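You operate a simulated robot arm through the tools that you are given. There is no shell and no other tool. Be economical: measure what you need, move in short steps, check, and stop when the job is done.

The job below is to be done with a simulated two-armed robot. You get a single attempt, and the scene is never put back.

Task
Get the ball of twine out of the clear tub and lay it on the pine tray.
Fine: hold the tub steady while you open each clip; lay the lid on the folding table.
Where things are to end (x, y in the base frame): blue tub lid within 60 mm of [640, 490].
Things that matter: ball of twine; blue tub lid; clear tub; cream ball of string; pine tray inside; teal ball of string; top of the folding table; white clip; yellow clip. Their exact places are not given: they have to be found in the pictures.

The check looks at the end state, three seconds after you hand in, the way a careful person would. Anything else that was tipped, shoved, dropped, spilled or broken makes it a failure. A push-on lid holds only when it is set on centred and level and pressed home; a screw cap is set on level and turned clockwise until tight.

Robot
Two 7-joint arms with two-finger parallel grippers on one trunk, on a base that drives. Base frame: it is fixed to the floor where the robot stands at the start and does not move with it; the origin is under the middle of the robot, x ahead of it, y to its left, z up; the surface under the hand at the start is at about z = 740. Lengths are in mm, angles in degrees, forces in N, time in s.
The left shoulder is at the start at [70, 163, 1120], the right one opposite. With the tool pointing down near the work surface each hand reaches from about 380 to 880 mm from the robot's upright axis, wherever it stands, measured 20 degrees to its own side. Places, roughly: blue tub lid (29x18x6 cm) [600, 100, 900]; pine tray inside [700, -400, 700]; top of the folding table [800, 100, 700]; white clip [500, 0, 900]; yellow clip [500, 100, 900]. Payload 3.43 kg a hand.
The TCP of each hand is the grasp point between the finger pads, 34 mm short of the fingertips. In the tool frame z runs along the fingers and y along their closing line. The gripper opens to 128 mm. The fingers are 24 mm wide and 12 mm thick; the gripper's body (48 by 130 mm) begins 96 mm behind the TCP.
Orientation is that of the tool frame in the base frame, as a unit quaternion [x, y, z, w]. With the fingers straight down and closing along the base's y, the tool's x points along the base's -x, its y along +y and its z along -z.

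Tools
- The arms move only by the tool drive_tool. It takes "left_moves", "right_moves" or both (then of equal length, played together; a hand with none holds still); each is a list of rows, each an object of numbers (a shift or turn left out is 0, a gripper value left out holds the last): "x", "y", "z": the shift along the base's x, y, z in units of 100 mm (1.0 is 100 mm); "wx", "wy", "wz": the turn, a rotation vector about the base's x, y, z in units of 120 degrees (1.0 is 120 degrees). In form: [{"x": .., "y": .., "z": .., "wx": .., "wy": .., "wz": ..}, ...]. A call has 1 to 20 rows; each row is the pose to reach, as a shift and turn from the pose commanded when the call began. "left_jaw" and "right_jaw" are, for a hand that has rows, the finger opening in mm, from 0 to 128, set as the call begins (left out, the last holds). A call with a number of a shift or a turn outside -1 to 1 is refused whole. Rows are played at 5 a second. More than 50 mm and 8.6 degrees between two rows, or a gripper value outside its range, and nothing of the call is played. Where a pose cannot be reached the arm comes as near as it can. A force on the tool above 60 N (or 10 N above the force at the start of the call, whichever is more), or a blocked arm, ends the call early, and 0.2 s more pass. Each finger travels about 153 mm/s and halts on what it meets, pressing with about 41 N; the grip force reading is that of the motor and also rises with nothing between the fingers. The clock runs only during rows and for 0.2 s after the last one: add rows that repeat a pose to give the fingers time. It gives the time, the measured TCP pose, the force on the tool (base axes), the opening and the grip force at its end, in the units of the frame above (readings bear some noise), with the torque about the TCP (base axes, N m) and any sound that the robot's microphone picked up.
- Cameras (640 x 400 px; columns grow to the right, rows downward): "scene" is now at [133.2, 9.6, 1338.9]; the picture's right is [0.12, -0.99, 0.00], its down [-0.65, -0.08, -0.75] and it looks along [0.75, 0.09, -0.66] (base axes); focal length 251 px, centre (320, 200). "left" rides on the left gripper at [76, 11, -160] in its tool frame; the picture's right is [-0.15, 0.99, 0.00], its down [-0.88, -0.13, -0.46] and it looks along [-0.45, -0.07, 0.89] (tool axes); focal length 234 px, centre (320, 200). "right" rides on the right gripper at [76, -11, -160] in its tool frame; the picture's right is [0.15, 0.99, 0.00], its down [-0.88, 0.13, -0.46] and it looks along [-0.45, 0.07, 0.89] (tool axes); focal length 234 px, centre (320, 200).
- capture(camera): a new picture of that camera. No time passes.
- slide_trunk(by): slides the trunk up (or, below 0, down) by that many mm; the arms and the scene camera ride with it, the base frame stays. It gives what a move gives, with no picture.
- base_move(legs): drives the robot by 1 to 6 legs, each [ahead, left, turn to the left] in mm, mm and degrees, along the robot's own axes; the way and the turn of a leg run together, so that a leg with both is an arc; at most 1500 mm and 180 degrees a leg. The arms and the cameras ride along, it lands a little off, and it stops where it bumps. It gives what a move gives.
- turn_head(pan, tilt): turns the head with the scene camera to pan (to the left, within 86 degrees either way) and tilt (down, from -29 to 69), counted from straight ahead of the robot. It gives what a move gives.
- probe_pixels(camera, pixels): for up to 12 pixels [column, row] of the newest picture of that camera ("zoom" is the newest enlarged one), the place [x, y, z] in the base frame of the surface seen there, good to about 2 mm. No time passes.
- inspect(camera, box): a new picture of the part [left, top, right, bottom] of that camera's present view, enlarged. No time passes.
- finish_job(): hands the job in; it is judged then, once.

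Keep the steps short. Do not move on a guess: measure, check each grasp and each placing, and mend mistakes. In all there are 80 turns and 62 pictures (those below and enlarged ones count). Leave the grippers open and the arms clear of the work at the hand-in unless told otherwise, and finish with a single line.

The tools are called as name(argument=value, ...) on one line, values as JSON. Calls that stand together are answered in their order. drive_tool: Moves the arms, as the interface text tells. Its arguments: {"type":"object","properties":{"left_moves":{"type":"array","items":{"type":"object","properties":{"x":{"type":"number"},"y":{"type":"number"},"z":{"type":"number"},"wx":{"type":"number"},"wy":{"type":"number"},"wz":{"type":"number"}}}},"left_jaw":{"type":"number"},"right_moves":{"type":"array","items":{"type":"object","properties":{"x":{"type":"number"},"y":{"type":"number"},"z":{"type":"number"},"wx":{"type":"number"},"wy":{"type":"number"},"wz":{"type":"number"}}}},"right_jaw":{"type":"number"}},"required":[]} The other tools are called the same way: slide_trunk (by) slides the trunk up or down; base_move (legs) drives the base; turn_head (pan, tilt) turns the head that bears the scene camera; capture (camera) takes a picture; probe_pixels (camera, pixels) gives the place of the surface under pixels of a picture; inspect (camera, box) takes an enlarged picture of a part of a camera's view; finish_job () hands the job in.

At the start:

```text
time_s: 0.0
left_tcp_pos: [600.7, 401.1, 1118.3]
left_tool_rot: [0.0, 1.0, -0.001, 0.0]
left_contact_force: [-0.2, -0.7, -0.3]
left_ft_torque: [0.03, 0.01, 0.03]
left_width: 128.0
left_grasp_force: 0.1
right_tcp_pos: [665.8, -131.8, 1033.2]
right_tool_rot: [0.0, 1.0, 0.001, 0.0]
right_contact_force: [0.2, 0.4, 0.3]
right_ft_torque: [-0.01, 0.0, 0.02]
right_width: 127.8
right_grasp_force: 0.1
trunk travel left (down, up): [-600.0, 340.0]
robot x, y, heading: [-2.1, 1.2, -0.1]
head pan, tilt: [6.9, 41.1]
```

scene: 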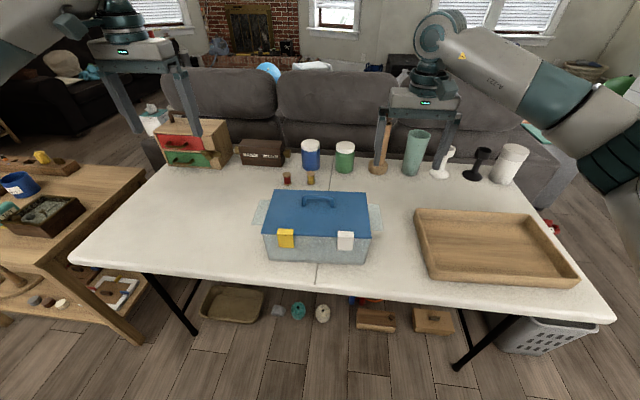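
right: 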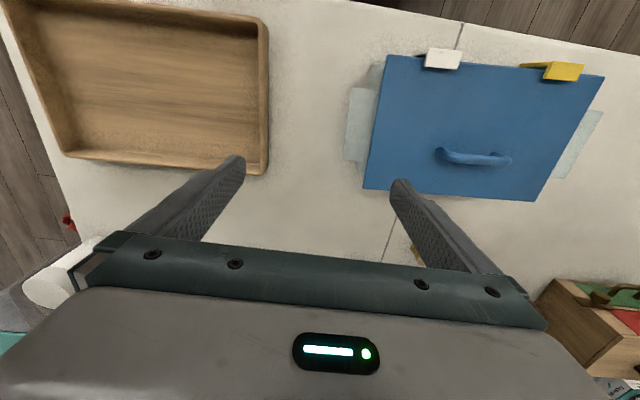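
left: 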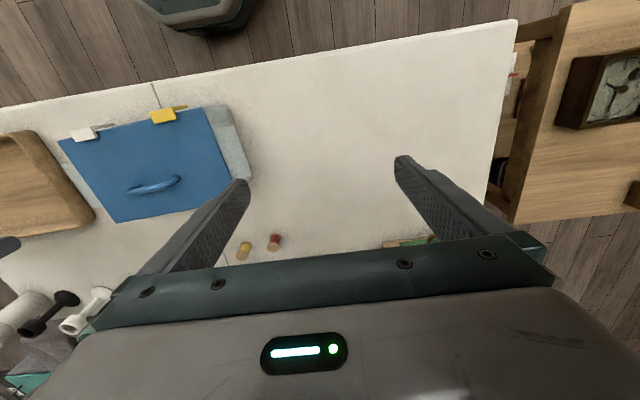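

I see the tub with the yellow clip near (286,238) and the white clip near (345,240), with the tray on the right. I'll zoom in on the tub and measure it.

inspect(camera="scene", box=[240, 170, 400, 270])

probe_pixels(camera="scene", pixels=[[286, 232], [286, 244], [345, 235], [345, 246], [305, 198], [333, 200], [320, 205], [420, 212], [510, 214], [575, 282], [430, 275], [490, 245]])

```text
4.00 times, centred on (320, 220) of scene
```

zoom: 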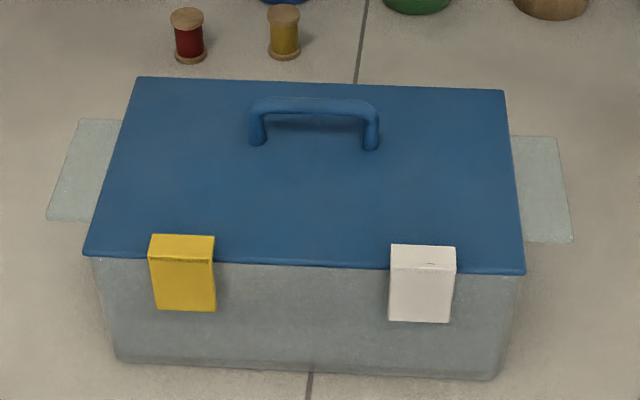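

```text
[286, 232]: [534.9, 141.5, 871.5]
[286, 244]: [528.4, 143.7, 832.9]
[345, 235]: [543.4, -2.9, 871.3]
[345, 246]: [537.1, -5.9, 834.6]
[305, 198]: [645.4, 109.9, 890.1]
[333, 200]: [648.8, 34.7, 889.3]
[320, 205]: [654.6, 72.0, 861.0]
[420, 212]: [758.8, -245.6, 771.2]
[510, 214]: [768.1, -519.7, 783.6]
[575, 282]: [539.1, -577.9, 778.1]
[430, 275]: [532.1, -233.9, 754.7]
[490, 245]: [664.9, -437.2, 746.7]
```

Next I'll measure the clip edges, the lid corners, the side ears, the lid handle and the table from the enlarged picture.

probe_pixels(camera="zoom", pixels=[[140, 80], [500, 93], [90, 250], [518, 268], [55, 200], [85, 130], [555, 150], [560, 230], [182, 245], [182, 300], [425, 250], [425, 315]])

probe_pixels(camera="scene", pixels=[[230, 230], [200, 200], [287, 180], [311, 181], [303, 260], [320, 196]])

inspect(camera="right", box=[340, 30, 620, 205])

```text
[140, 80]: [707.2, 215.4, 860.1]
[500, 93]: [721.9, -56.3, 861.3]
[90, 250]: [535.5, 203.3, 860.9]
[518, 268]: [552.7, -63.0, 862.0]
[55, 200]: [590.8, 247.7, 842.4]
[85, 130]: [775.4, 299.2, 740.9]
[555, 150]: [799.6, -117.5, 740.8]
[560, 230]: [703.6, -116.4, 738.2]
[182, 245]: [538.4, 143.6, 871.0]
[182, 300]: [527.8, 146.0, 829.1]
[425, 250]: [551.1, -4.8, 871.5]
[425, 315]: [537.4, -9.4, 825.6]
```

```text
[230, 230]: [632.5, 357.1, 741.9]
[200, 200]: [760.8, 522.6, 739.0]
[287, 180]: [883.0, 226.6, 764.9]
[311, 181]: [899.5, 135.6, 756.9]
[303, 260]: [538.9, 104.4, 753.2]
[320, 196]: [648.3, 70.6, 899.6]
```

```text
2.29 times, centred on (480, 118) of right
```

zoom: 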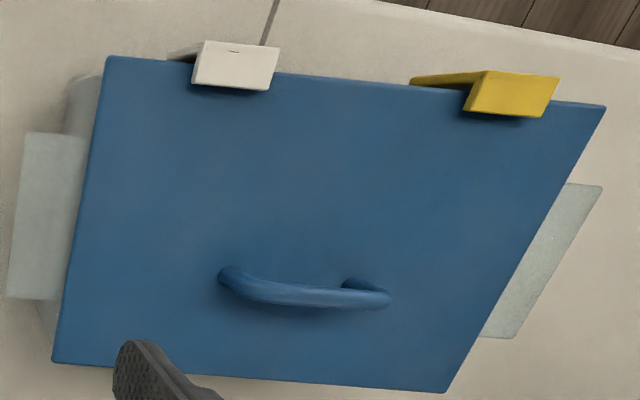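

I'll zoom in tighter on each clip to see how it is hinged.

inspect(camera="scene", box=[270, 222, 310, 252])

inspect(camera="scene", box=[328, 224, 368, 254])

inspect(camera="right", box=[410, 35, 490, 85])

```text
13.33 times, centred on (290, 237) of scene
```

zoom: 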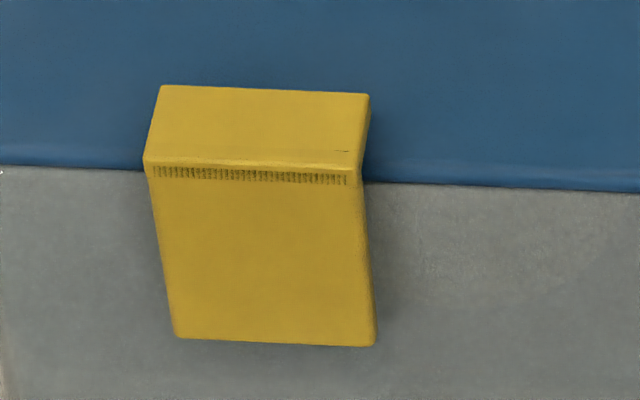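

```text
13.33 times, centred on (348, 239) of scene
```

zoom: 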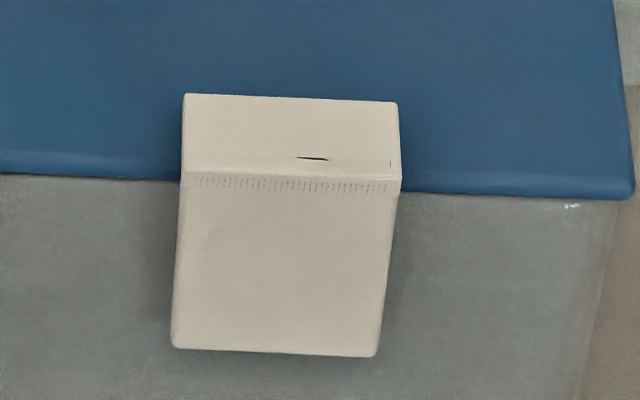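

```text
8.00 times, centred on (450, 60) of right
```

zoom: 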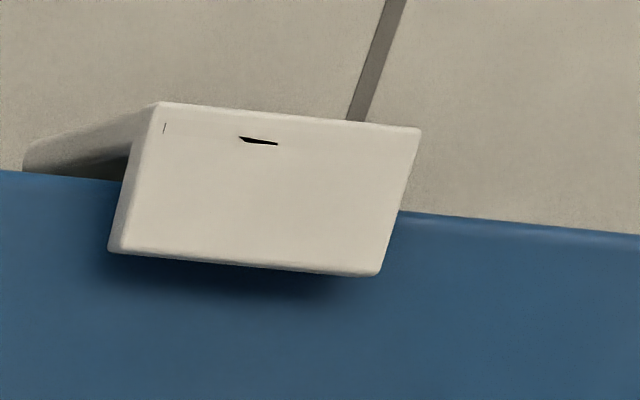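

Next I'll measure the white clip in this enlarged view, then the same points on the yellow one in a fresh one.

probe_pixels(camera="zoom", pixels=[[160, 115], [415, 135], [115, 245], [375, 270], [250, 190], [250, 320], [100, 130], [40, 160], [450, 240]])

inspect(camera="scene", box=[270, 222, 310, 252])

probe_pixels(camera="zoom", pixels=[[170, 95], [360, 100], [160, 160], [345, 165], [160, 180], [345, 185], [185, 330], [365, 340], [120, 330], [410, 340], [120, 220], [260, 260]])

```text
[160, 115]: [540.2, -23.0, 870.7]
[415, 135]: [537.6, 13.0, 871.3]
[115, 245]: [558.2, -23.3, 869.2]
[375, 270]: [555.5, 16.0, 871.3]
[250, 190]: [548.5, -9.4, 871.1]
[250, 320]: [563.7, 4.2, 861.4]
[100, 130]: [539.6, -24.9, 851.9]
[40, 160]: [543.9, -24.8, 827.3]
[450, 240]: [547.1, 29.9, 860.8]
```

```text
13.33 times, centred on (290, 237) of scene
```

zoom: 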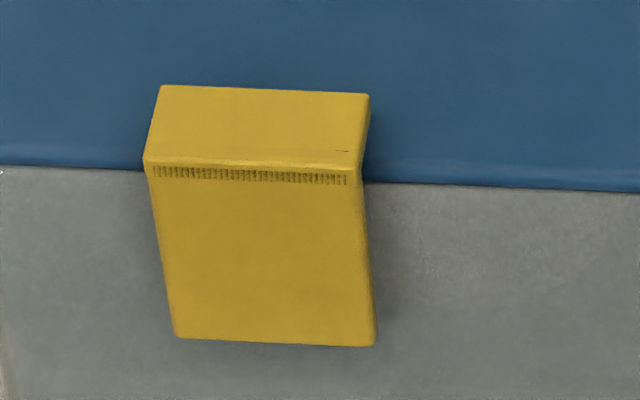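

```text
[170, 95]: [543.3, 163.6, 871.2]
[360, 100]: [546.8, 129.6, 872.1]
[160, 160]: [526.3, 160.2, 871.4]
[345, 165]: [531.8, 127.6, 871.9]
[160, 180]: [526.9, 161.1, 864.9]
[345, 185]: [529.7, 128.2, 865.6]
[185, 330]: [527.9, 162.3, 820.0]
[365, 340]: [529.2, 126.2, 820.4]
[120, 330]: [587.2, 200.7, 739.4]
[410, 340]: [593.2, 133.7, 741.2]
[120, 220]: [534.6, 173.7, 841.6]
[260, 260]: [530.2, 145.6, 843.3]
```

The clips are plates with a hook over the lid's front edge (z≈871, hook about 18 mm deep), so they most likely hinge at the bottom on the tub. I'll bring the left hand over the left ear, turned so it closes along the ear's width, and look from there.

drive_tool(left_moves=[{"wz": -0.06, "x": 0.015, "y": -0.09, "z": -0.08}, {"wz": -0.12, "x": 0.03, "y": -0.18, "z": -0.16}, {"wz": -0.18, "x": 0.045, "y": -0.27, "z": -0.25}, {"wz": -0.24, "x": 0.06, "y": -0.36, "z": -0.33}, {"wz": -0.3, "x": 0.075, "y": -0.45, "z": -0.41}, {"wz": -0.36, "x": 0.09, "y": -0.54, "z": -0.5}, {"wz": -0.42, "x": 0.105, "y": -0.63, "z": -0.58}, {"wz": -0.48, "x": 0.12, "y": -0.72, "z": -0.66}, {"wz": -0.54, "x": 0.135, "y": -0.8, "z": -0.75}, {"wz": -0.6, "x": 0.15, "y": -0.88, "z": -0.83}, {"wz": -0.66, "x": 0.16, "y": -0.94, "z": -0.9}, {"wz": -0.7175, "x": 0.165, "y": -1.0, "z": -1.0}, {"wz": -0.7175, "x": 0.165, "y": -1.0, "z": -1.0}], left_jaw=128)

capture(camera="left")

```text
time_s: 2.8
left_tcp_pos: [616.3, 300.7, 1017.9]
left_tool_rot: [0.683, 0.73, -0.001, 0.0]
left_contact_force: [0.3, -0.1, 0.3]
left_ft_torque: [-0.03, 0.01, 0.0]
left_width: 127.8
left_grasp_force: 0.1
right_tcp_pos: [666.1, -132.6, 1032.8]
right_tool_rot: [0.0, 1.0, 0.0, 0.0]
right_contact_force: [0.1, -0.8, -0.5]
right_ft_torque: [0.04, 0.0, 0.03]
right_width: 127.9
right_grasp_force: 0.1
trunk travel left (down, up): [-600.0, 340.0]
robot x, y, heading: [-0.4, 1.1, -0.2]
head pan, tilt: [6.9, 41.1]
```

```text
52 pictures are left
```

left: 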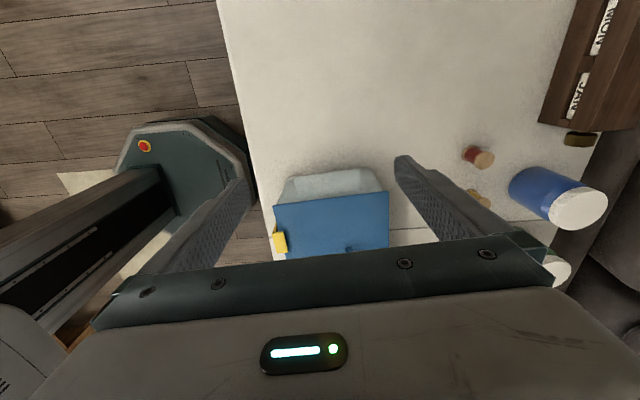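

The ear shows at about (332,183). I'll zoom in on it.

inspect(camera="left", box=[260, 160, 404, 250])

probe_pixels(camera="zoom", pixels=[[150, 70], [480, 60], [150, 110], [500, 110], [300, 60], [300, 80], [300, 110], [70, 190], [570, 150], [300, 135]])

```text
4.44 times, centred on (332, 205) of left
```

zoom: 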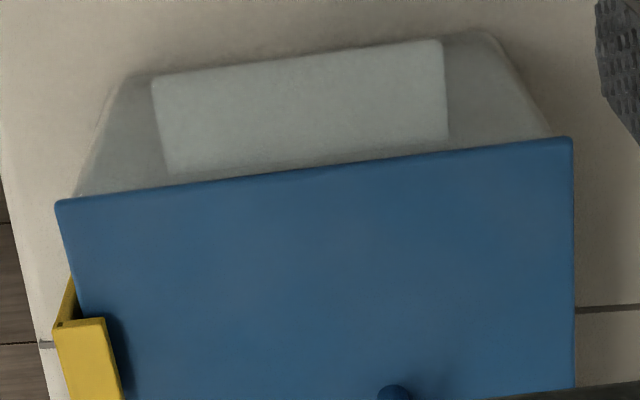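

```text
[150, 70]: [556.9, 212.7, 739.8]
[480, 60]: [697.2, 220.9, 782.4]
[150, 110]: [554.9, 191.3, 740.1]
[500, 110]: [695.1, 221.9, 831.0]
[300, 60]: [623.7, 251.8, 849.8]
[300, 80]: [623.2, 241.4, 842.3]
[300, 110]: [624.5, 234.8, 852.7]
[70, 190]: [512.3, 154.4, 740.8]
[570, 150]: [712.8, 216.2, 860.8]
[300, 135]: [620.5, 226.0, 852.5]
```

The ear runs about 102 mm along x, centred near x≈621, y 213–254 and z≈850. I'll go above it first.

drive_tool(left_moves=[{"x": 0.02, "y": -0.3, "z": -0.3}, {"x": 0.047, "y": -0.637, "z": -0.6}, {"x": 0.047, "y": -0.637, "z": -1.0}, {"x": 0.047, "y": -0.637, "z": -1.0}])

capture(camera="left")

```text
time_s: 3.8
left_tcp_pos: [624.6, 236.3, 918.1]
left_tool_rot: [0.683, 0.73, 0.0, 0.0]
left_contact_force: [0.4, 1.0, -0.2]
left_ft_torque: [0.02, -0.02, 0.02]
left_width: 127.9
left_grasp_force: 0.0
right_tcp_pos: [667.7, -135.1, 1032.6]
right_tool_rot: [0.0, 1.0, 0.0, 0.0]
right_contact_force: [-0.1, -1.0, 0.6]
right_ft_torque: [-0.02, -0.01, -0.01]
right_width: 128.1
right_grasp_force: 0.0
trunk travel left (down, up): [-600.0, 340.0]
robot x, y, heading: [-0.0, -2.6, -0.0]
head pan, tilt: [6.9, 41.1]
```

```text
50 pictures are left
```

left: 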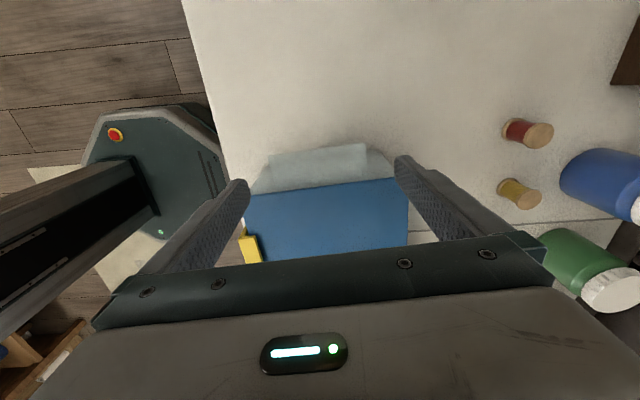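

The ear lies between the fingers: edges project to x≈574 and 670, so its centre is at x≈622. I'll lower to ear height and then close.

drive_tool(left_moves=[{"x": -0.026, "z": -0.3}, {"x": -0.026, "z": -0.6}, {"x": -0.026, "z": -0.73}, {"x": -0.026, "z": -0.73}])

inspect(camera="left", box=[150, 90, 490, 290])

```text
time_s: 4.8
left_tcp_pos: [622.0, 236.4, 845.8]
left_tool_rot: [0.683, 0.731, 0.0, -0.001]
left_contact_force: [0.0, 1.1, -0.3]
left_ft_torque: [-0.01, 0.01, 0.04]
left_width: 128.0
left_grasp_force: 0.0
right_tcp_pos: [666.7, -132.7, 1032.9]
right_tool_rot: [0.001, 1.0, 0.001, 0.0]
right_contact_force: [0.8, 0.9, -0.3]
right_ft_torque: [0.0, 0.01, 0.0]
right_width: 128.0
right_grasp_force: 0.1
trunk travel left (down, up): [-600.0, 340.0]
robot x, y, heading: [-2.0, 0.5, -0.1]
head pan, tilt: [6.9, 41.1]
```

```text
1.88 times, centred on (320, 190) of left
```

zoom: 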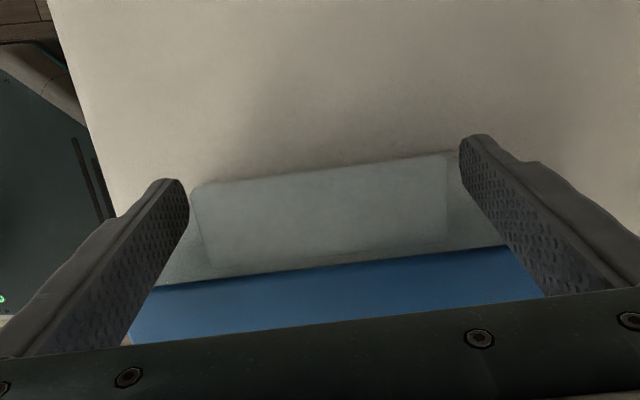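

The fingers straddle the ear, so I'll close on it.

drive_tool(left_moves=[{}, {}, {}], left_jaw=90)

inspect(camera="left", box=[150, 90, 490, 290])

```text
time_s: 5.6
left_tcp_pos: [624.4, 236.4, 845.9]
left_tool_rot: [0.682, 0.731, -0.001, 0.0]
left_contact_force: [-0.3, -0.1, -0.5]
left_ft_torque: [-0.2, -0.23, -0.04]
left_width: 99.3
left_grasp_force: 40.6
right_tcp_pos: [667.3, -132.8, 1032.9]
right_tool_rot: [0.0, 1.0, 0.0, 0.0]
right_contact_force: [0.5, 0.6, -1.0]
right_ft_torque: [0.02, 0.01, -0.02]
right_width: 127.7
right_grasp_force: 0.0
trunk travel left (down, up): [-600.0, 340.0]
robot x, y, heading: [-1.0, 2.1, -0.0]
head pan, tilt: [6.9, 41.1]
```

```text
1.88 times, centred on (320, 190) of left
```

zoom: 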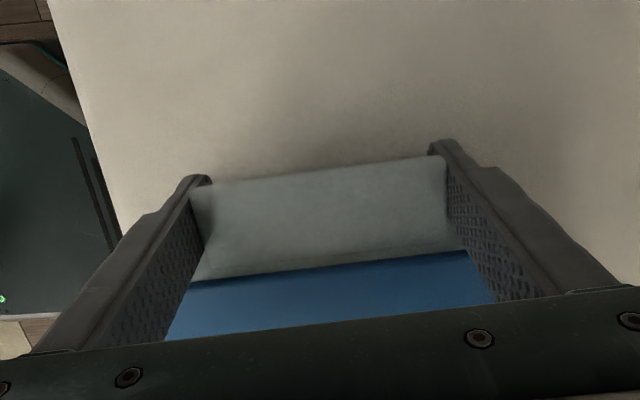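

The ear is held at 99 mm and the tub hardly moved. Now the right hand: turned to close along the tub's x, fingers shut, above the lid just behind the white clip's hook (hook end x≈557, y≈-4).

drive_tool(right_moves=[{"wz": 0.06, "x": -0.07, "y": 0.08}, {"wz": 0.12, "x": -0.14, "y": 0.16}, {"wz": 0.18, "x": -0.21, "y": 0.24}, {"wz": 0.24, "x": -0.28, "y": 0.32}, {"wz": 0.3, "x": -0.35, "y": 0.4}, {"wz": 0.36, "x": -0.42, "y": 0.48}, {"wz": 0.42, "x": -0.49, "y": 0.56}, {"wz": 0.48, "x": -0.56, "y": 0.64}, {"wz": 0.54, "x": -0.63, "y": 0.72}, {"wz": 0.6, "x": -0.7, "y": 0.8}, {"wz": 0.66, "x": -0.77, "y": 0.88}, {"wz": 0.72, "x": -0.82, "y": 0.96}, {"wz": 0.7825, "x": -0.87, "y": 1.0}, {"wz": 0.7825, "x": -0.87, "y": 1.0}], right_jaw=0)

capture(camera="right")

```text
time_s: 8.6
left_tcp_pos: [619.7, 239.3, 845.9]
left_tool_rot: [0.683, 0.731, -0.002, 0.001]
left_contact_force: [-1.7, 0.1, 1.1]
left_ft_torque: [0.39, 0.77, 0.01]
left_width: 99.4
left_grasp_force: 41.2
right_tcp_pos: [478.9, -9.7, 1029.2]
right_tool_rot: [0.712, -0.702, 0.005, 0.0]
right_contact_force: [0.0, 0.1, 0.3]
right_ft_torque: [-0.07, -0.07, -0.02]
right_width: 0.2
right_grasp_force: 32.8
right hand out of reach, approached as far as the arm can: row 10, 11, 12, 13, 14
trunk travel left (down, up): [-600.0, 340.0]
robot x, y, heading: [-4.3, 1.4, -0.2]
head pan, tilt: [6.9, 41.1]
```

```text
47 pictures are left
```

right: 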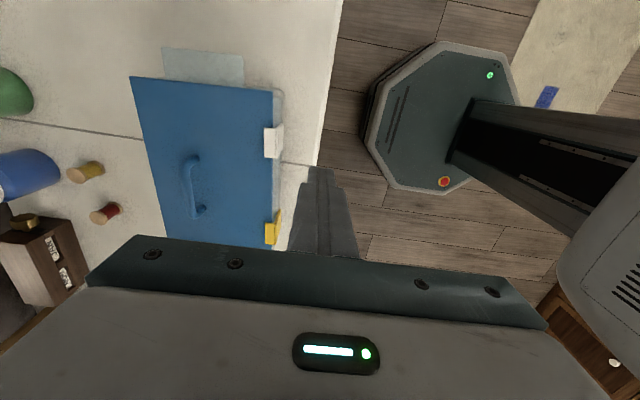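

The target was out of reach with that wrist turn. Shut fingers are 24×24 mm, so yaw doesn't matter, and I'll turn the hand back as I move behind the hook.

drive_tool(right_moves=[{"wz": -0.06}, {"wz": -0.12}, {"wz": -0.18}, {"wz": -0.24}, {"wz": -0.3}, {"wz": -0.36}, {"wz": -0.42}, {"wz": -0.48}, {"wz": -0.54}, {"wz": -0.6}, {"wz": -0.66}, {"wz": -0.72}, {"wz": -0.75}, {"wz": -0.75}, {"wz": -0.75}])

capture(camera="scene")

```text
time_s: 11.8
left_tcp_pos: [622.0, 237.9, 845.9]
left_tool_rot: [0.683, 0.731, -0.001, -0.001]
left_contact_force: [-0.9, 0.6, -0.2]
left_ft_torque: [-0.02, 0.03, -0.19]
left_width: 99.4
left_grasp_force: 41.2
right_tcp_pos: [480.6, -12.7, 1025.6]
right_tool_rot: [-0.006, 1.0, -0.003, -0.002]
right_contact_force: [0.0, 0.1, -0.2]
right_ft_torque: [-0.03, -0.02, -0.03]
right_width: 0.1
right_grasp_force: 33.1
trunk travel left (down, up): [-600.0, 340.0]
robot x, y, heading: [-4.3, -1.3, -0.3]
head pan, tilt: [6.9, 41.1]
```

```text
46 pictures are left
```

scene: 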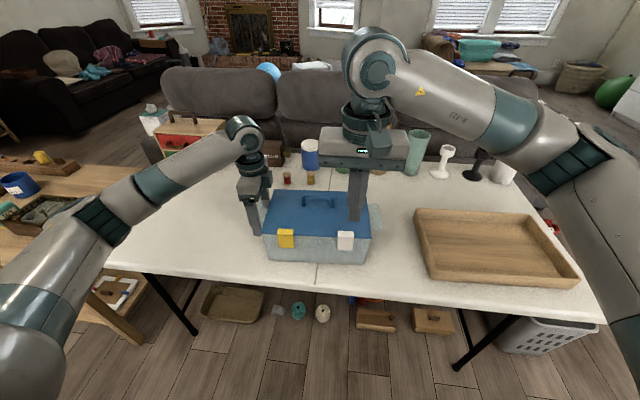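

The hand is upright again. I'll check that the clips are still where I measured, then move above the spot behind the white hook.

probe_pixels(camera="scene", pixels=[[345, 233], [345, 232], [286, 231], [345, 245], [338, 235], [352, 235]])

drive_tool(right_moves=[{"x": 0.3}, {"x": 0.6, "y": 0.05}, {"x": 0.93, "y": 0.087, "z": -0.3}, {"x": 0.93, "y": 0.087, "z": -0.7}, {"x": 0.93, "y": 0.087, "z": -1.0}, {"x": 0.93, "y": 0.087, "z": -1.0}])

capture(camera="right")

inspect(camera="scene", box=[300, 190, 396, 250])

```text
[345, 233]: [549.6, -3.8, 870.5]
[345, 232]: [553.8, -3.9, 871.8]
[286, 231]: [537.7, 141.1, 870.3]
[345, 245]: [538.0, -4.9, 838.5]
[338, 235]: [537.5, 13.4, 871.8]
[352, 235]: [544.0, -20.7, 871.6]
```

```text
time_s: 13.2
left_tcp_pos: [622.3, 236.9, 846.1]
left_tool_rot: [0.683, 0.731, -0.001, 0.0]
left_contact_force: [-0.3, 1.0, -0.4]
left_ft_torque: [-0.09, 0.04, 0.15]
left_width: 99.2
left_grasp_force: 41.0
right_tcp_pos: [573.9, -5.8, 928.5]
right_tool_rot: [-0.006, 1.0, -0.003, -0.002]
right_contact_force: [-0.1, 0.3, 0.2]
right_ft_torque: [-0.05, -0.04, 0.02]
right_width: 0.2
right_grasp_force: 33.0
trunk travel left (down, up): [-600.0, 340.0]
robot x, y, heading: [-1.2, 1.9, 0.1]
head pan, tilt: [6.9, 41.1]
```

```text
45 pictures are left
```

right: 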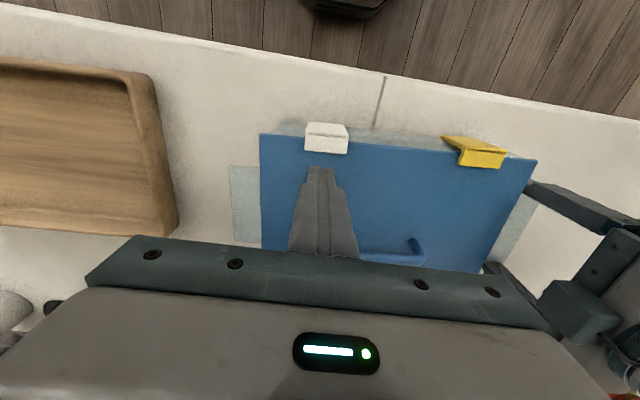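

```text
6.67 times, centred on (348, 220) of scene
```

zoom: 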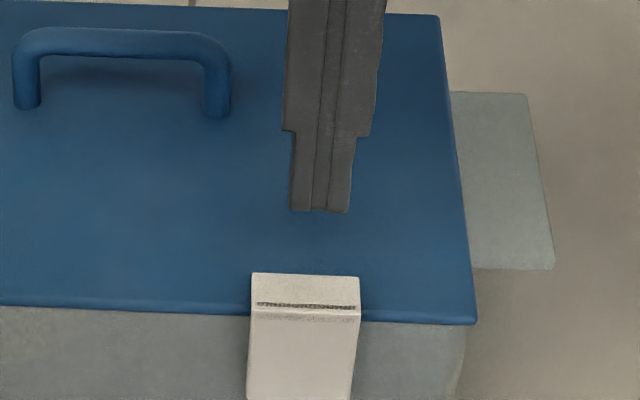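

The fingers are just behind the white hook. I'll lower the tips to about z 865, 3 mm above the lid.

drive_tool(right_moves=[{"z": -0.15}, {"z": -0.29}, {"z": -0.29}])

inspect(camera="right", box=[250, 100, 410, 200])

```text
time_s: 14.0
left_tcp_pos: [622.3, 236.2, 847.4]
left_tool_rot: [0.683, 0.73, 0.0, 0.0]
left_contact_force: [0.7, 0.6, -0.1]
left_ft_torque: [-0.03, -0.04, 0.0]
left_width: 99.3
left_grasp_force: 41.6
right_tcp_pos: [573.4, -6.2, 898.6]
right_tool_rot: [-0.006, 1.0, -0.002, -0.001]
right_contact_force: [-0.5, 0.0, 0.7]
right_ft_torque: [-0.01, 0.01, -0.01]
right_width: 0.2
right_grasp_force: 32.6
trunk travel left (down, up): [-600.0, 340.0]
robot x, y, heading: [1.5, 0.8, -0.2]
head pan, tilt: [6.9, 41.1]
```

```text
4.00 times, centred on (330, 150) of right
```

zoom: 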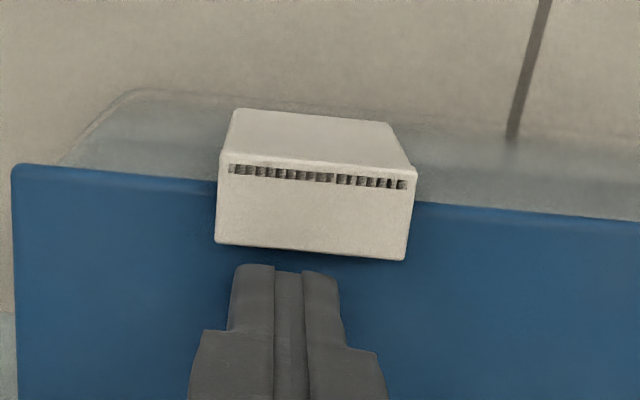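

There's no contact with the lid. Now I'll pull the hook toward the robot in small steps.

drive_tool(right_moves=[{"x": -0.06}, {"x": -0.12}, {"x": -0.18}, {"x": -0.24}, {"x": -0.3}, {"x": -0.36}, {"x": -0.36}])

inspect(camera="right", box=[200, 70, 440, 220])

```text
time_s: 15.6
left_tcp_pos: [622.2, 236.9, 845.4]
left_tool_rot: [0.683, 0.731, -0.001, 0.0]
left_contact_force: [-0.6, -1.2, 0.6]
left_ft_torque: [-0.05, 0.26, 0.02]
left_width: 99.1
left_grasp_force: 40.5
right_tcp_pos: [536.7, -3.8, 897.5]
right_tool_rot: [-0.006, 1.0, -0.002, -0.002]
right_contact_force: [-0.5, 0.0, -0.4]
right_ft_torque: [-0.04, 0.01, 0.0]
right_width: 0.0
right_grasp_force: 32.7
trunk travel left (down, up): [-600.0, 340.0]
robot x, y, heading: [-1.3, -2.5, 0.1]
head pan, tilt: [6.9, 41.1]
```

```text
2.67 times, centred on (320, 145) of right
```

zoom: 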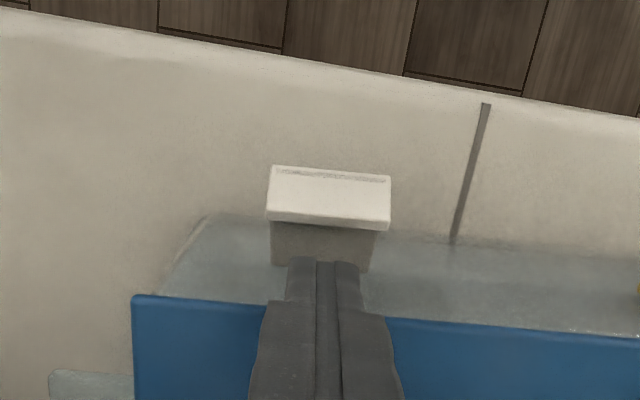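

The white clip has swung outward. I'll check how far with the scene camera.

inspect(camera="scene", box=[250, 190, 410, 290])

```text
4.00 times, centred on (330, 240) of scene
```

zoom: 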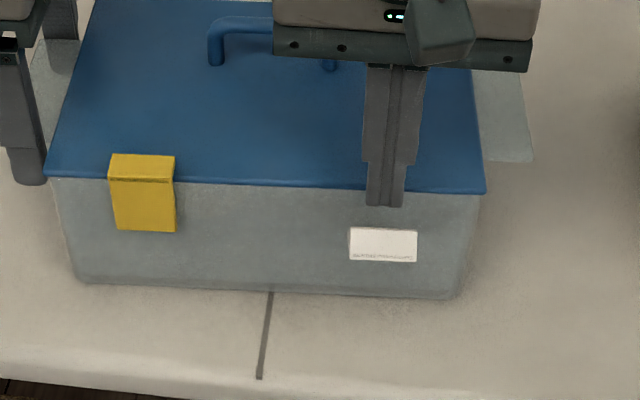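

The white clip hangs fully open and the tub hasn't moved. I'll use the same method on the yellow clip, with the right hand tilted 15° so it stays clear of the left hand. First up, over and tilt.

drive_tool(right_moves=[{"z": 0.4}, {"z": 0.7, "wx": 0.04}, {"x": 0.26, "y": 0.4, "z": 0.7, "wx": 0.08}, {"x": 0.26, "y": 0.8, "z": 0.7, "wx": 0.125}, {"x": 0.26, "y": 1.0, "z": 0.7, "wx": 0.125}, {"x": 0.26, "y": 1.0, "z": 0.7, "wx": 0.125}])

capture(camera="scene")

```text
time_s: 17.0
left_tcp_pos: [622.0, 236.5, 846.4]
left_tool_rot: [0.682, 0.731, 0.0, 0.0]
left_contact_force: [-0.5, -0.2, 0.1]
left_ft_torque: [-0.19, 0.01, -0.04]
left_width: 99.1
left_grasp_force: 40.7
right_tcp_pos: [566.9, 93.0, 969.7]
right_tool_rot: [-0.006, 0.992, 0.128, -0.002]
right_contact_force: [0.1, -0.1, 0.3]
right_ft_torque: [-0.01, 0.0, 0.02]
right_width: 0.0
right_grasp_force: 32.7
trunk travel left (down, up): [-600.0, 340.0]
robot x, y, heading: [1.9, 2.2, -0.0]
head pan, tilt: [6.9, 41.1]
```

```text
40 pictures are left
```

scene: 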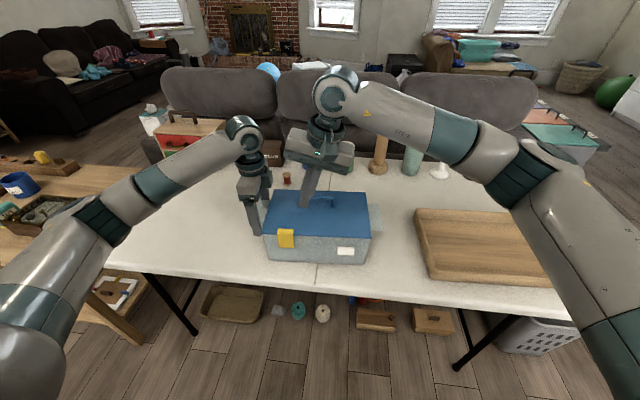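

There's plenty of clearance. Next: shift behind the yellow hook and lower to 20 mm above.

drive_tool(right_moves=[{"y": 0.16, "x": -0.02}, {"y": 0.31, "x": -0.04, "z": -0.2}, {"y": 0.31, "x": -0.04, "z": -0.45}, {"y": 0.31, "x": -0.04, "z": -0.45}])

inspect(camera="scene", box=[240, 180, 368, 260])

inspect(camera="right", box=[200, 70, 440, 220])

```text
time_s: 18.0
left_tcp_pos: [622.4, 236.8, 845.7]
left_tool_rot: [0.682, 0.731, -0.001, -0.001]
left_contact_force: [-0.4, 0.1, 0.4]
left_ft_torque: [-0.07, -0.08, 0.03]
left_width: 99.3
left_grasp_force: 40.9
right_tcp_pos: [559.9, 125.9, 922.1]
right_tool_rot: [-0.006, 0.992, 0.128, -0.001]
right_contact_force: [-0.4, -0.6, -0.9]
right_ft_torque: [0.04, 0.03, 0.01]
right_width: 0.2
right_grasp_force: 32.6
trunk travel left (down, up): [-600.0, 340.0]
robot x, y, heading: [-1.8, 1.8, -0.2]
head pan, tilt: [6.9, 41.1]
```

```text
5.00 times, centred on (304, 220) of scene
```

zoom: 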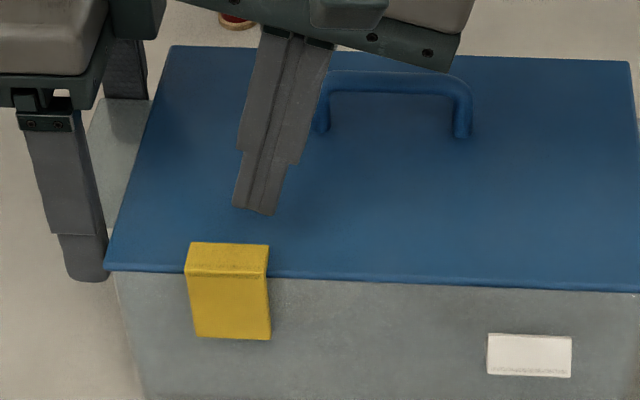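

```text
2.67 times, centred on (320, 145) of right
```

zoom: 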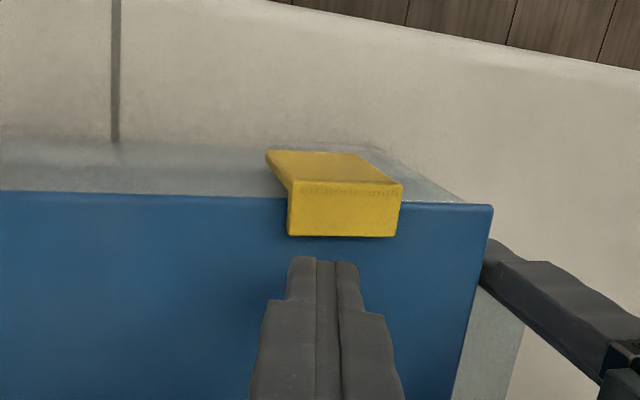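

The tip is behind the hook and within its width. I'll lower to z 900 with 6 mm extra clearance, then pull as before.

drive_tool(right_moves=[{"x": 0.06, "y": 0.04}, {"x": 0.06, "y": 0.04, "z": -0.22}, {"x": 0.06, "y": 0.04, "z": -0.22}, {"x": 0.0, "y": 0.04, "z": -0.22}, {"x": -0.06, "y": 0.04, "z": -0.22}, {"x": -0.12, "y": 0.04, "z": -0.22}, {"x": -0.18, "y": 0.04, "z": -0.22}, {"x": -0.24, "y": 0.04, "z": -0.22}, {"x": -0.3, "y": 0.04, "z": -0.22}, {"x": -0.33, "y": 0.04, "z": -0.22}, {"x": -0.33, "y": 0.04, "z": -0.22}])

inspect(camera="scene", box=[240, 180, 400, 280])

```text
time_s: 20.4
left_tcp_pos: [622.0, 236.6, 845.3]
left_tool_rot: [0.683, 0.731, -0.002, 0.0]
left_contact_force: [-0.1, 0.1, 0.9]
left_ft_torque: [0.02, 0.13, -0.18]
left_width: 99.4
left_grasp_force: 41.0
right_tcp_pos: [526.2, 130.3, 900.1]
right_tool_rot: [-0.006, 0.992, 0.129, -0.002]
right_contact_force: [0.0, 0.3, 0.0]
right_ft_torque: [-0.01, -0.01, -0.02]
right_width: 0.0
right_grasp_force: 32.9
trunk travel left (down, up): [-600.0, 340.0]
robot x, y, heading: [-0.7, 0.1, 0.1]
head pan, tilt: [6.9, 41.1]
```

```text
4.00 times, centred on (320, 230) of scene
```

zoom: 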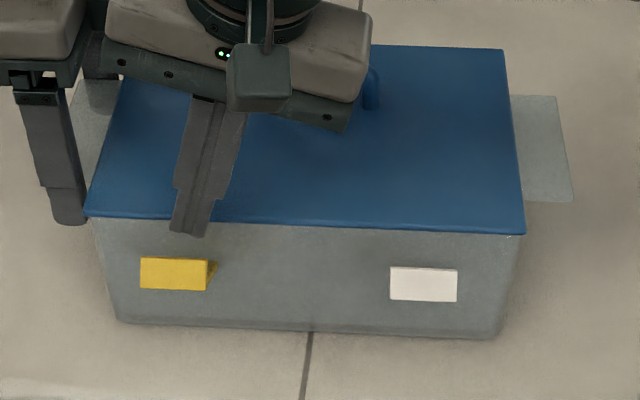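

Both clips are open and the tub is steady. I'll withdraw the right hand up and to the right, opening its jaw later.

drive_tool(right_moves=[{"z": 0.4}, {"z": 0.8}, {"z": 0.9, "y": -0.4, "wx": -0.04}, {"z": 1.0, "y": -0.8, "wx": -0.08}, {"z": 1.0, "y": -1.0, "wx": -0.125}, {"z": 1.0, "y": -1.0, "wx": -0.125}])

drive_tool(right_moves=[{"y": -0.5}, {"y": -1.0}, {"y": -1.0}])

drive_tool(right_moves=[{"y": -0.5}, {"y": -1.0}, {"y": -1.0}])

drive_tool(left_moves=[{}, {}, {"z": 0.4}, {"z": 0.8}, {"z": 1.0}, {"z": 1.0}], left_jaw=128)

capture(camera="scene")

inspect(camera="scene", box=[280, 180, 360, 230])

probe_pixels(camera="zoom", pixels=[[190, 140], [430, 150], [310, 125], [310, 135], [310, 115], [250, 130], [380, 130]])

```text
time_s: 21.8
left_tcp_pos: [622.6, 236.5, 846.1]
left_tool_rot: [0.683, 0.731, -0.001, 0.0]
left_contact_force: [-0.9, 0.6, 0.6]
left_ft_torque: [-0.11, -0.08, -0.03]
left_width: 99.6
left_grasp_force: 41.2
right_tcp_pos: [525.3, 26.7, 1000.8]
right_tool_rot: [-0.007, 1.0, -0.004, -0.002]
right_contact_force: [0.1, -0.1, 0.1]
right_ft_torque: [0.02, 0.0, -0.06]
right_width: 0.0
right_grasp_force: 33.0
trunk travel left (down, up): [-600.0, 340.0]
robot x, y, heading: [0.1, -0.9, 0.0]
head pan, tilt: [6.9, 41.1]
```

```text
time_s: 22.6
left_tcp_pos: [622.8, 237.9, 845.2]
left_tool_rot: [0.683, 0.731, -0.001, 0.0]
left_contact_force: [0.3, -0.5, -0.2]
left_ft_torque: [0.5, 0.07, -0.05]
left_width: 99.3
left_grasp_force: 41.4
right_tcp_pos: [527.5, -67.1, 1003.6]
right_tool_rot: [-0.006, 1.0, -0.003, -0.002]
right_contact_force: [-1.0, -0.6, 0.0]
right_ft_torque: [-0.01, 0.02, -0.01]
right_width: 0.1
right_grasp_force: 33.2
trunk travel left (down, up): [-600.0, 340.0]
robot x, y, heading: [1.9, 0.3, -0.1]
head pan, tilt: [6.9, 41.1]
```

```text
time_s: 23.4
left_tcp_pos: [622.9, 237.8, 845.7]
left_tool_rot: [0.682, 0.731, -0.002, 0.0]
left_contact_force: [0.6, 0.6, 1.2]
left_ft_torque: [0.49, 0.05, -0.01]
left_width: 99.3
left_grasp_force: 41.0
right_tcp_pos: [528.1, -168.6, 1003.2]
right_tool_rot: [-0.007, 1.0, -0.003, -0.001]
right_contact_force: [1.1, -0.2, 0.5]
right_ft_torque: [-0.04, 0.04, -0.01]
right_width: 0.0
right_grasp_force: 33.3
trunk travel left (down, up): [-600.0, 340.0]
robot x, y, heading: [-0.2, -2.1, 0.1]
head pan, tilt: [6.9, 41.1]
```

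```text
time_s: 24.8
left_tcp_pos: [620.9, 239.7, 946.1]
left_tool_rot: [0.683, 0.731, -0.001, -0.001]
left_contact_force: [1.0, -0.4, -0.7]
left_ft_torque: [-0.01, 0.02, -0.02]
left_width: 127.8
left_grasp_force: 0.1
right_tcp_pos: [528.3, -169.5, 1003.4]
right_tool_rot: [-0.005, 1.0, -0.002, -0.003]
right_contact_force: [0.3, 0.0, 0.5]
right_ft_torque: [0.01, 0.01, -0.02]
right_width: 0.3
right_grasp_force: 33.2
trunk travel left (down, up): [-600.0, 340.0]
robot x, y, heading: [0.3, -1.3, 0.0]
head pan, tilt: [6.9, 41.1]
```

```text
36 pictures are left
```

scene: 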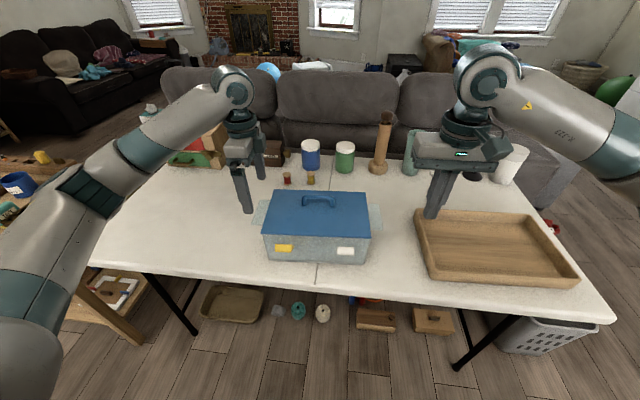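

```text
8.00 times, centred on (320, 205) of scene
```

zoom: 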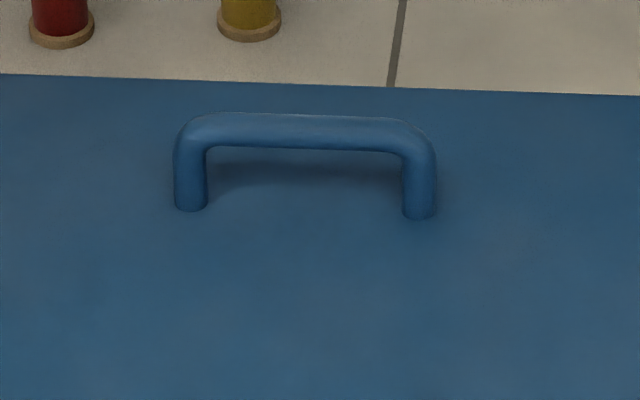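

```text
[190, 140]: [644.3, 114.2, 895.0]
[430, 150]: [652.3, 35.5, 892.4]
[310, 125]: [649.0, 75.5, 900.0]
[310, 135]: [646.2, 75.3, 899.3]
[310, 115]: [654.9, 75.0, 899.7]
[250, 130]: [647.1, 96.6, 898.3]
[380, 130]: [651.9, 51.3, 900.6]
```

Handle bar: centre ≈(650.5, 75), top z 900, about 11 mm thick along x. I'll bring the left hand over it.

drive_tool(left_moves=[{"z": 0.2}, {"x": 0.15, "y": -0.45, "z": 0.2}, {"x": 0.29, "y": -0.9, "z": 0.2}, {"x": 0.29, "y": -1.0, "z": 0.2}], left_jaw=60)

drive_tool(left_moves=[{"y": -0.4}, {"y": -0.64}, {"y": -0.64}, {"y": -0.64}])

capture(camera="left")

inspect(camera="scene", box=[272, 160, 368, 220])

```text
time_s: 25.8
left_tcp_pos: [646.1, 136.3, 965.2]
left_tool_rot: [0.683, 0.731, 0.0, -0.001]
left_contact_force: [-1.5, -0.2, -0.3]
left_ft_torque: [-0.01, 0.01, 0.01]
left_width: 59.9
left_grasp_force: 0.0
right_tcp_pos: [528.5, -168.9, 1003.8]
right_tool_rot: [-0.005, 1.0, -0.003, -0.001]
right_contact_force: [0.6, -0.1, -0.8]
right_ft_torque: [0.0, 0.01, -0.01]
right_width: 0.0
right_grasp_force: 33.6
trunk travel left (down, up): [-600.0, 340.0]
robot x, y, heading: [-0.2, -1.1, -0.1]
head pan, tilt: [6.9, 41.1]
```

```text
time_s: 26.8
left_tcp_pos: [648.5, 72.1, 965.2]
left_tool_rot: [0.682, 0.731, 0.0, 0.0]
left_contact_force: [-0.6, -0.1, -0.1]
left_ft_torque: [0.02, -0.01, 0.03]
left_width: 60.1
left_grasp_force: 0.0
right_tcp_pos: [527.8, -169.8, 1003.9]
right_tool_rot: [-0.006, 1.0, -0.003, -0.003]
right_contact_force: [-0.4, -0.9, 0.7]
right_ft_torque: [0.02, -0.01, 0.0]
right_width: 0.0
right_grasp_force: 33.5
trunk travel left (down, up): [-600.0, 340.0]
robot x, y, heading: [0.3, -2.7, 0.0]
head pan, tilt: [6.9, 41.1]
```

```text
34 pictures are left
```

left: 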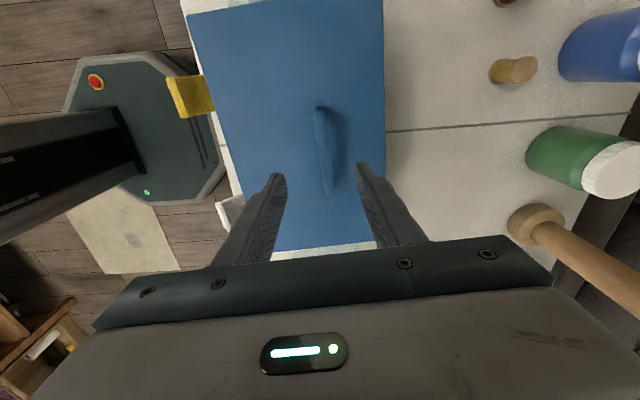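

```text
6.67 times, centred on (320, 190) of scene
```

zoom: 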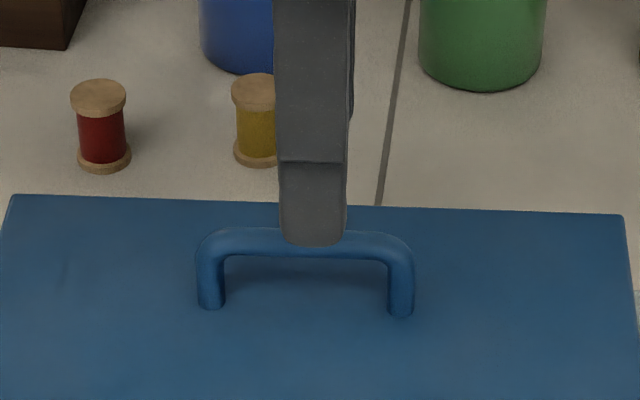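

The handle is between the fingers. I'll lower to z≈901 and close.

drive_tool(left_moves=[{"x": 0.02, "y": 0.02, "z": -0.3}, {"x": 0.02, "y": 0.02, "z": -0.64}, {"x": 0.02, "y": 0.02, "z": -0.64}])

drive_tool(left_moves=[{}, {}, {}], left_jaw=4)

capture(camera="left")

```text
time_s: 27.6
left_tcp_pos: [649.8, 77.4, 902.4]
left_tool_rot: [0.683, 0.731, 0.0, 0.001]
left_contact_force: [-1.2, -0.1, -0.8]
left_ft_torque: [0.03, 0.0, 0.03]
left_width: 60.3
left_grasp_force: 0.1
right_tcp_pos: [528.2, -171.1, 1003.5]
right_tool_rot: [-0.006, 1.0, -0.003, -0.002]
right_contact_force: [0.5, 0.5, -0.1]
right_ft_torque: [0.02, -0.03, -0.01]
right_width: 0.0
right_grasp_force: 32.5
trunk travel left (down, up): [-600.0, 340.0]
robot x, y, heading: [2.1, 2.1, -0.1]
head pan, tilt: [6.9, 41.1]
```

```text
time_s: 28.4
left_tcp_pos: [650.5, 76.6, 902.7]
left_tool_rot: [0.683, 0.731, -0.001, -0.001]
left_contact_force: [-1.1, 0.2, 1.1]
left_ft_torque: [-0.01, -0.03, 0.0]
left_width: 10.3
left_grasp_force: 41.2
right_tcp_pos: [528.6, -169.4, 1003.1]
right_tool_rot: [-0.006, 1.0, -0.002, -0.003]
right_contact_force: [0.2, -0.2, -0.9]
right_ft_torque: [0.01, -0.01, 0.0]
right_width: 0.1
right_grasp_force: 33.8
trunk travel left (down, up): [-600.0, 340.0]
robot x, y, heading: [1.5, -4.2, -0.2]
head pan, tilt: [6.9, 41.1]
```

```text
32 pictures are left
```

left: 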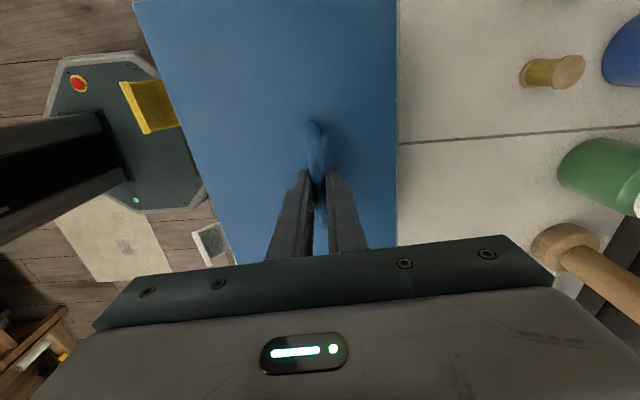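

The handle is gripped at 10.3 mm. I'll raise it straight up slowly, first 30 mm, and look.

drive_tool(left_moves=[{"z": 0.07}, {"z": 0.14}, {"z": 0.22}, {"z": 0.3}, {"z": 0.3}])

capture(camera="scene")

```text
time_s: 29.6
left_tcp_pos: [649.5, 74.8, 930.7]
left_tool_rot: [0.682, 0.731, 0.0, -0.001]
left_contact_force: [0.3, -0.1, -0.7]
left_ft_torque: [-0.01, 0.0, 0.01]
left_width: 10.7
left_grasp_force: 41.4
right_tcp_pos: [527.4, -170.2, 1004.7]
right_tool_rot: [-0.006, 1.0, -0.002, -0.002]
right_contact_force: [-0.7, 0.1, -0.1]
right_ft_torque: [0.0, 0.04, -0.01]
right_width: 0.0
right_grasp_force: 33.3
trunk travel left (down, up): [-600.0, 340.0]
robot x, y, heading: [-1.1, 0.9, 0.1]
head pan, tilt: [6.9, 41.1]
```

```text
31 pictures are left
```

scene: 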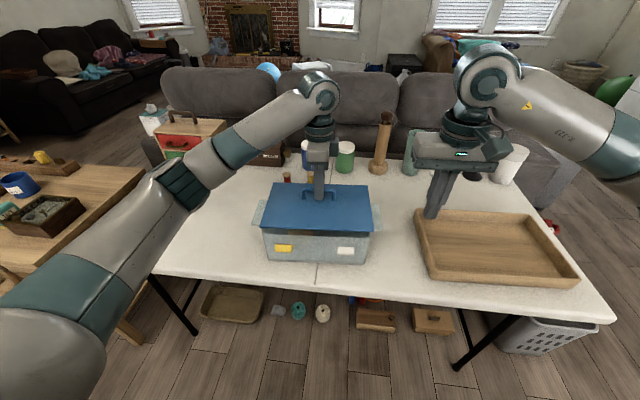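

The lid came up level and the tub stayed put. I'll raise it further and check the table's left extent for the drop place.

drive_tool(left_moves=[{"z": 0.4}, {"z": 0.8}, {"z": 0.8}])

capture(camera="scene")

probe_pixels(camera="scene", pixels=[[165, 220], [185, 200], [175, 265], [210, 210], [160, 245], [230, 195]])

```text
time_s: 30.4
left_tcp_pos: [652.4, 74.1, 1008.2]
left_tool_rot: [0.683, 0.731, 0.0, 0.0]
left_contact_force: [1.1, 0.2, -0.6]
left_ft_torque: [0.0, -0.01, 0.01]
left_width: 10.6
left_grasp_force: 40.9
right_tcp_pos: [527.5, -169.7, 1004.0]
right_tool_rot: [-0.006, 1.0, -0.002, -0.003]
right_contact_force: [-0.1, 0.2, -0.5]
right_ft_torque: [-0.02, 0.01, 0.0]
right_width: 0.1
right_grasp_force: 32.9
trunk travel left (down, up): [-600.0, 340.0]
robot x, y, heading: [-0.9, 0.6, 0.1]
head pan, tilt: [6.9, 41.1]
```

```text
30 pictures are left
```

scene: 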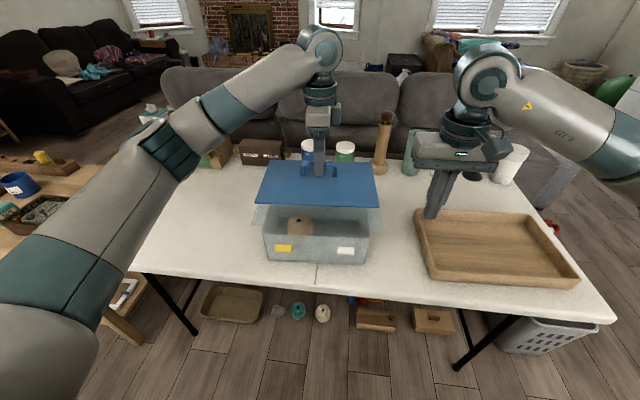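

```text
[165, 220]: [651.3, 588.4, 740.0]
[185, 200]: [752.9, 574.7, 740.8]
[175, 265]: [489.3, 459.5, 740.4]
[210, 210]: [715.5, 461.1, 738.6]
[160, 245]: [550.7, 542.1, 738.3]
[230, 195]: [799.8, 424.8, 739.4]
```

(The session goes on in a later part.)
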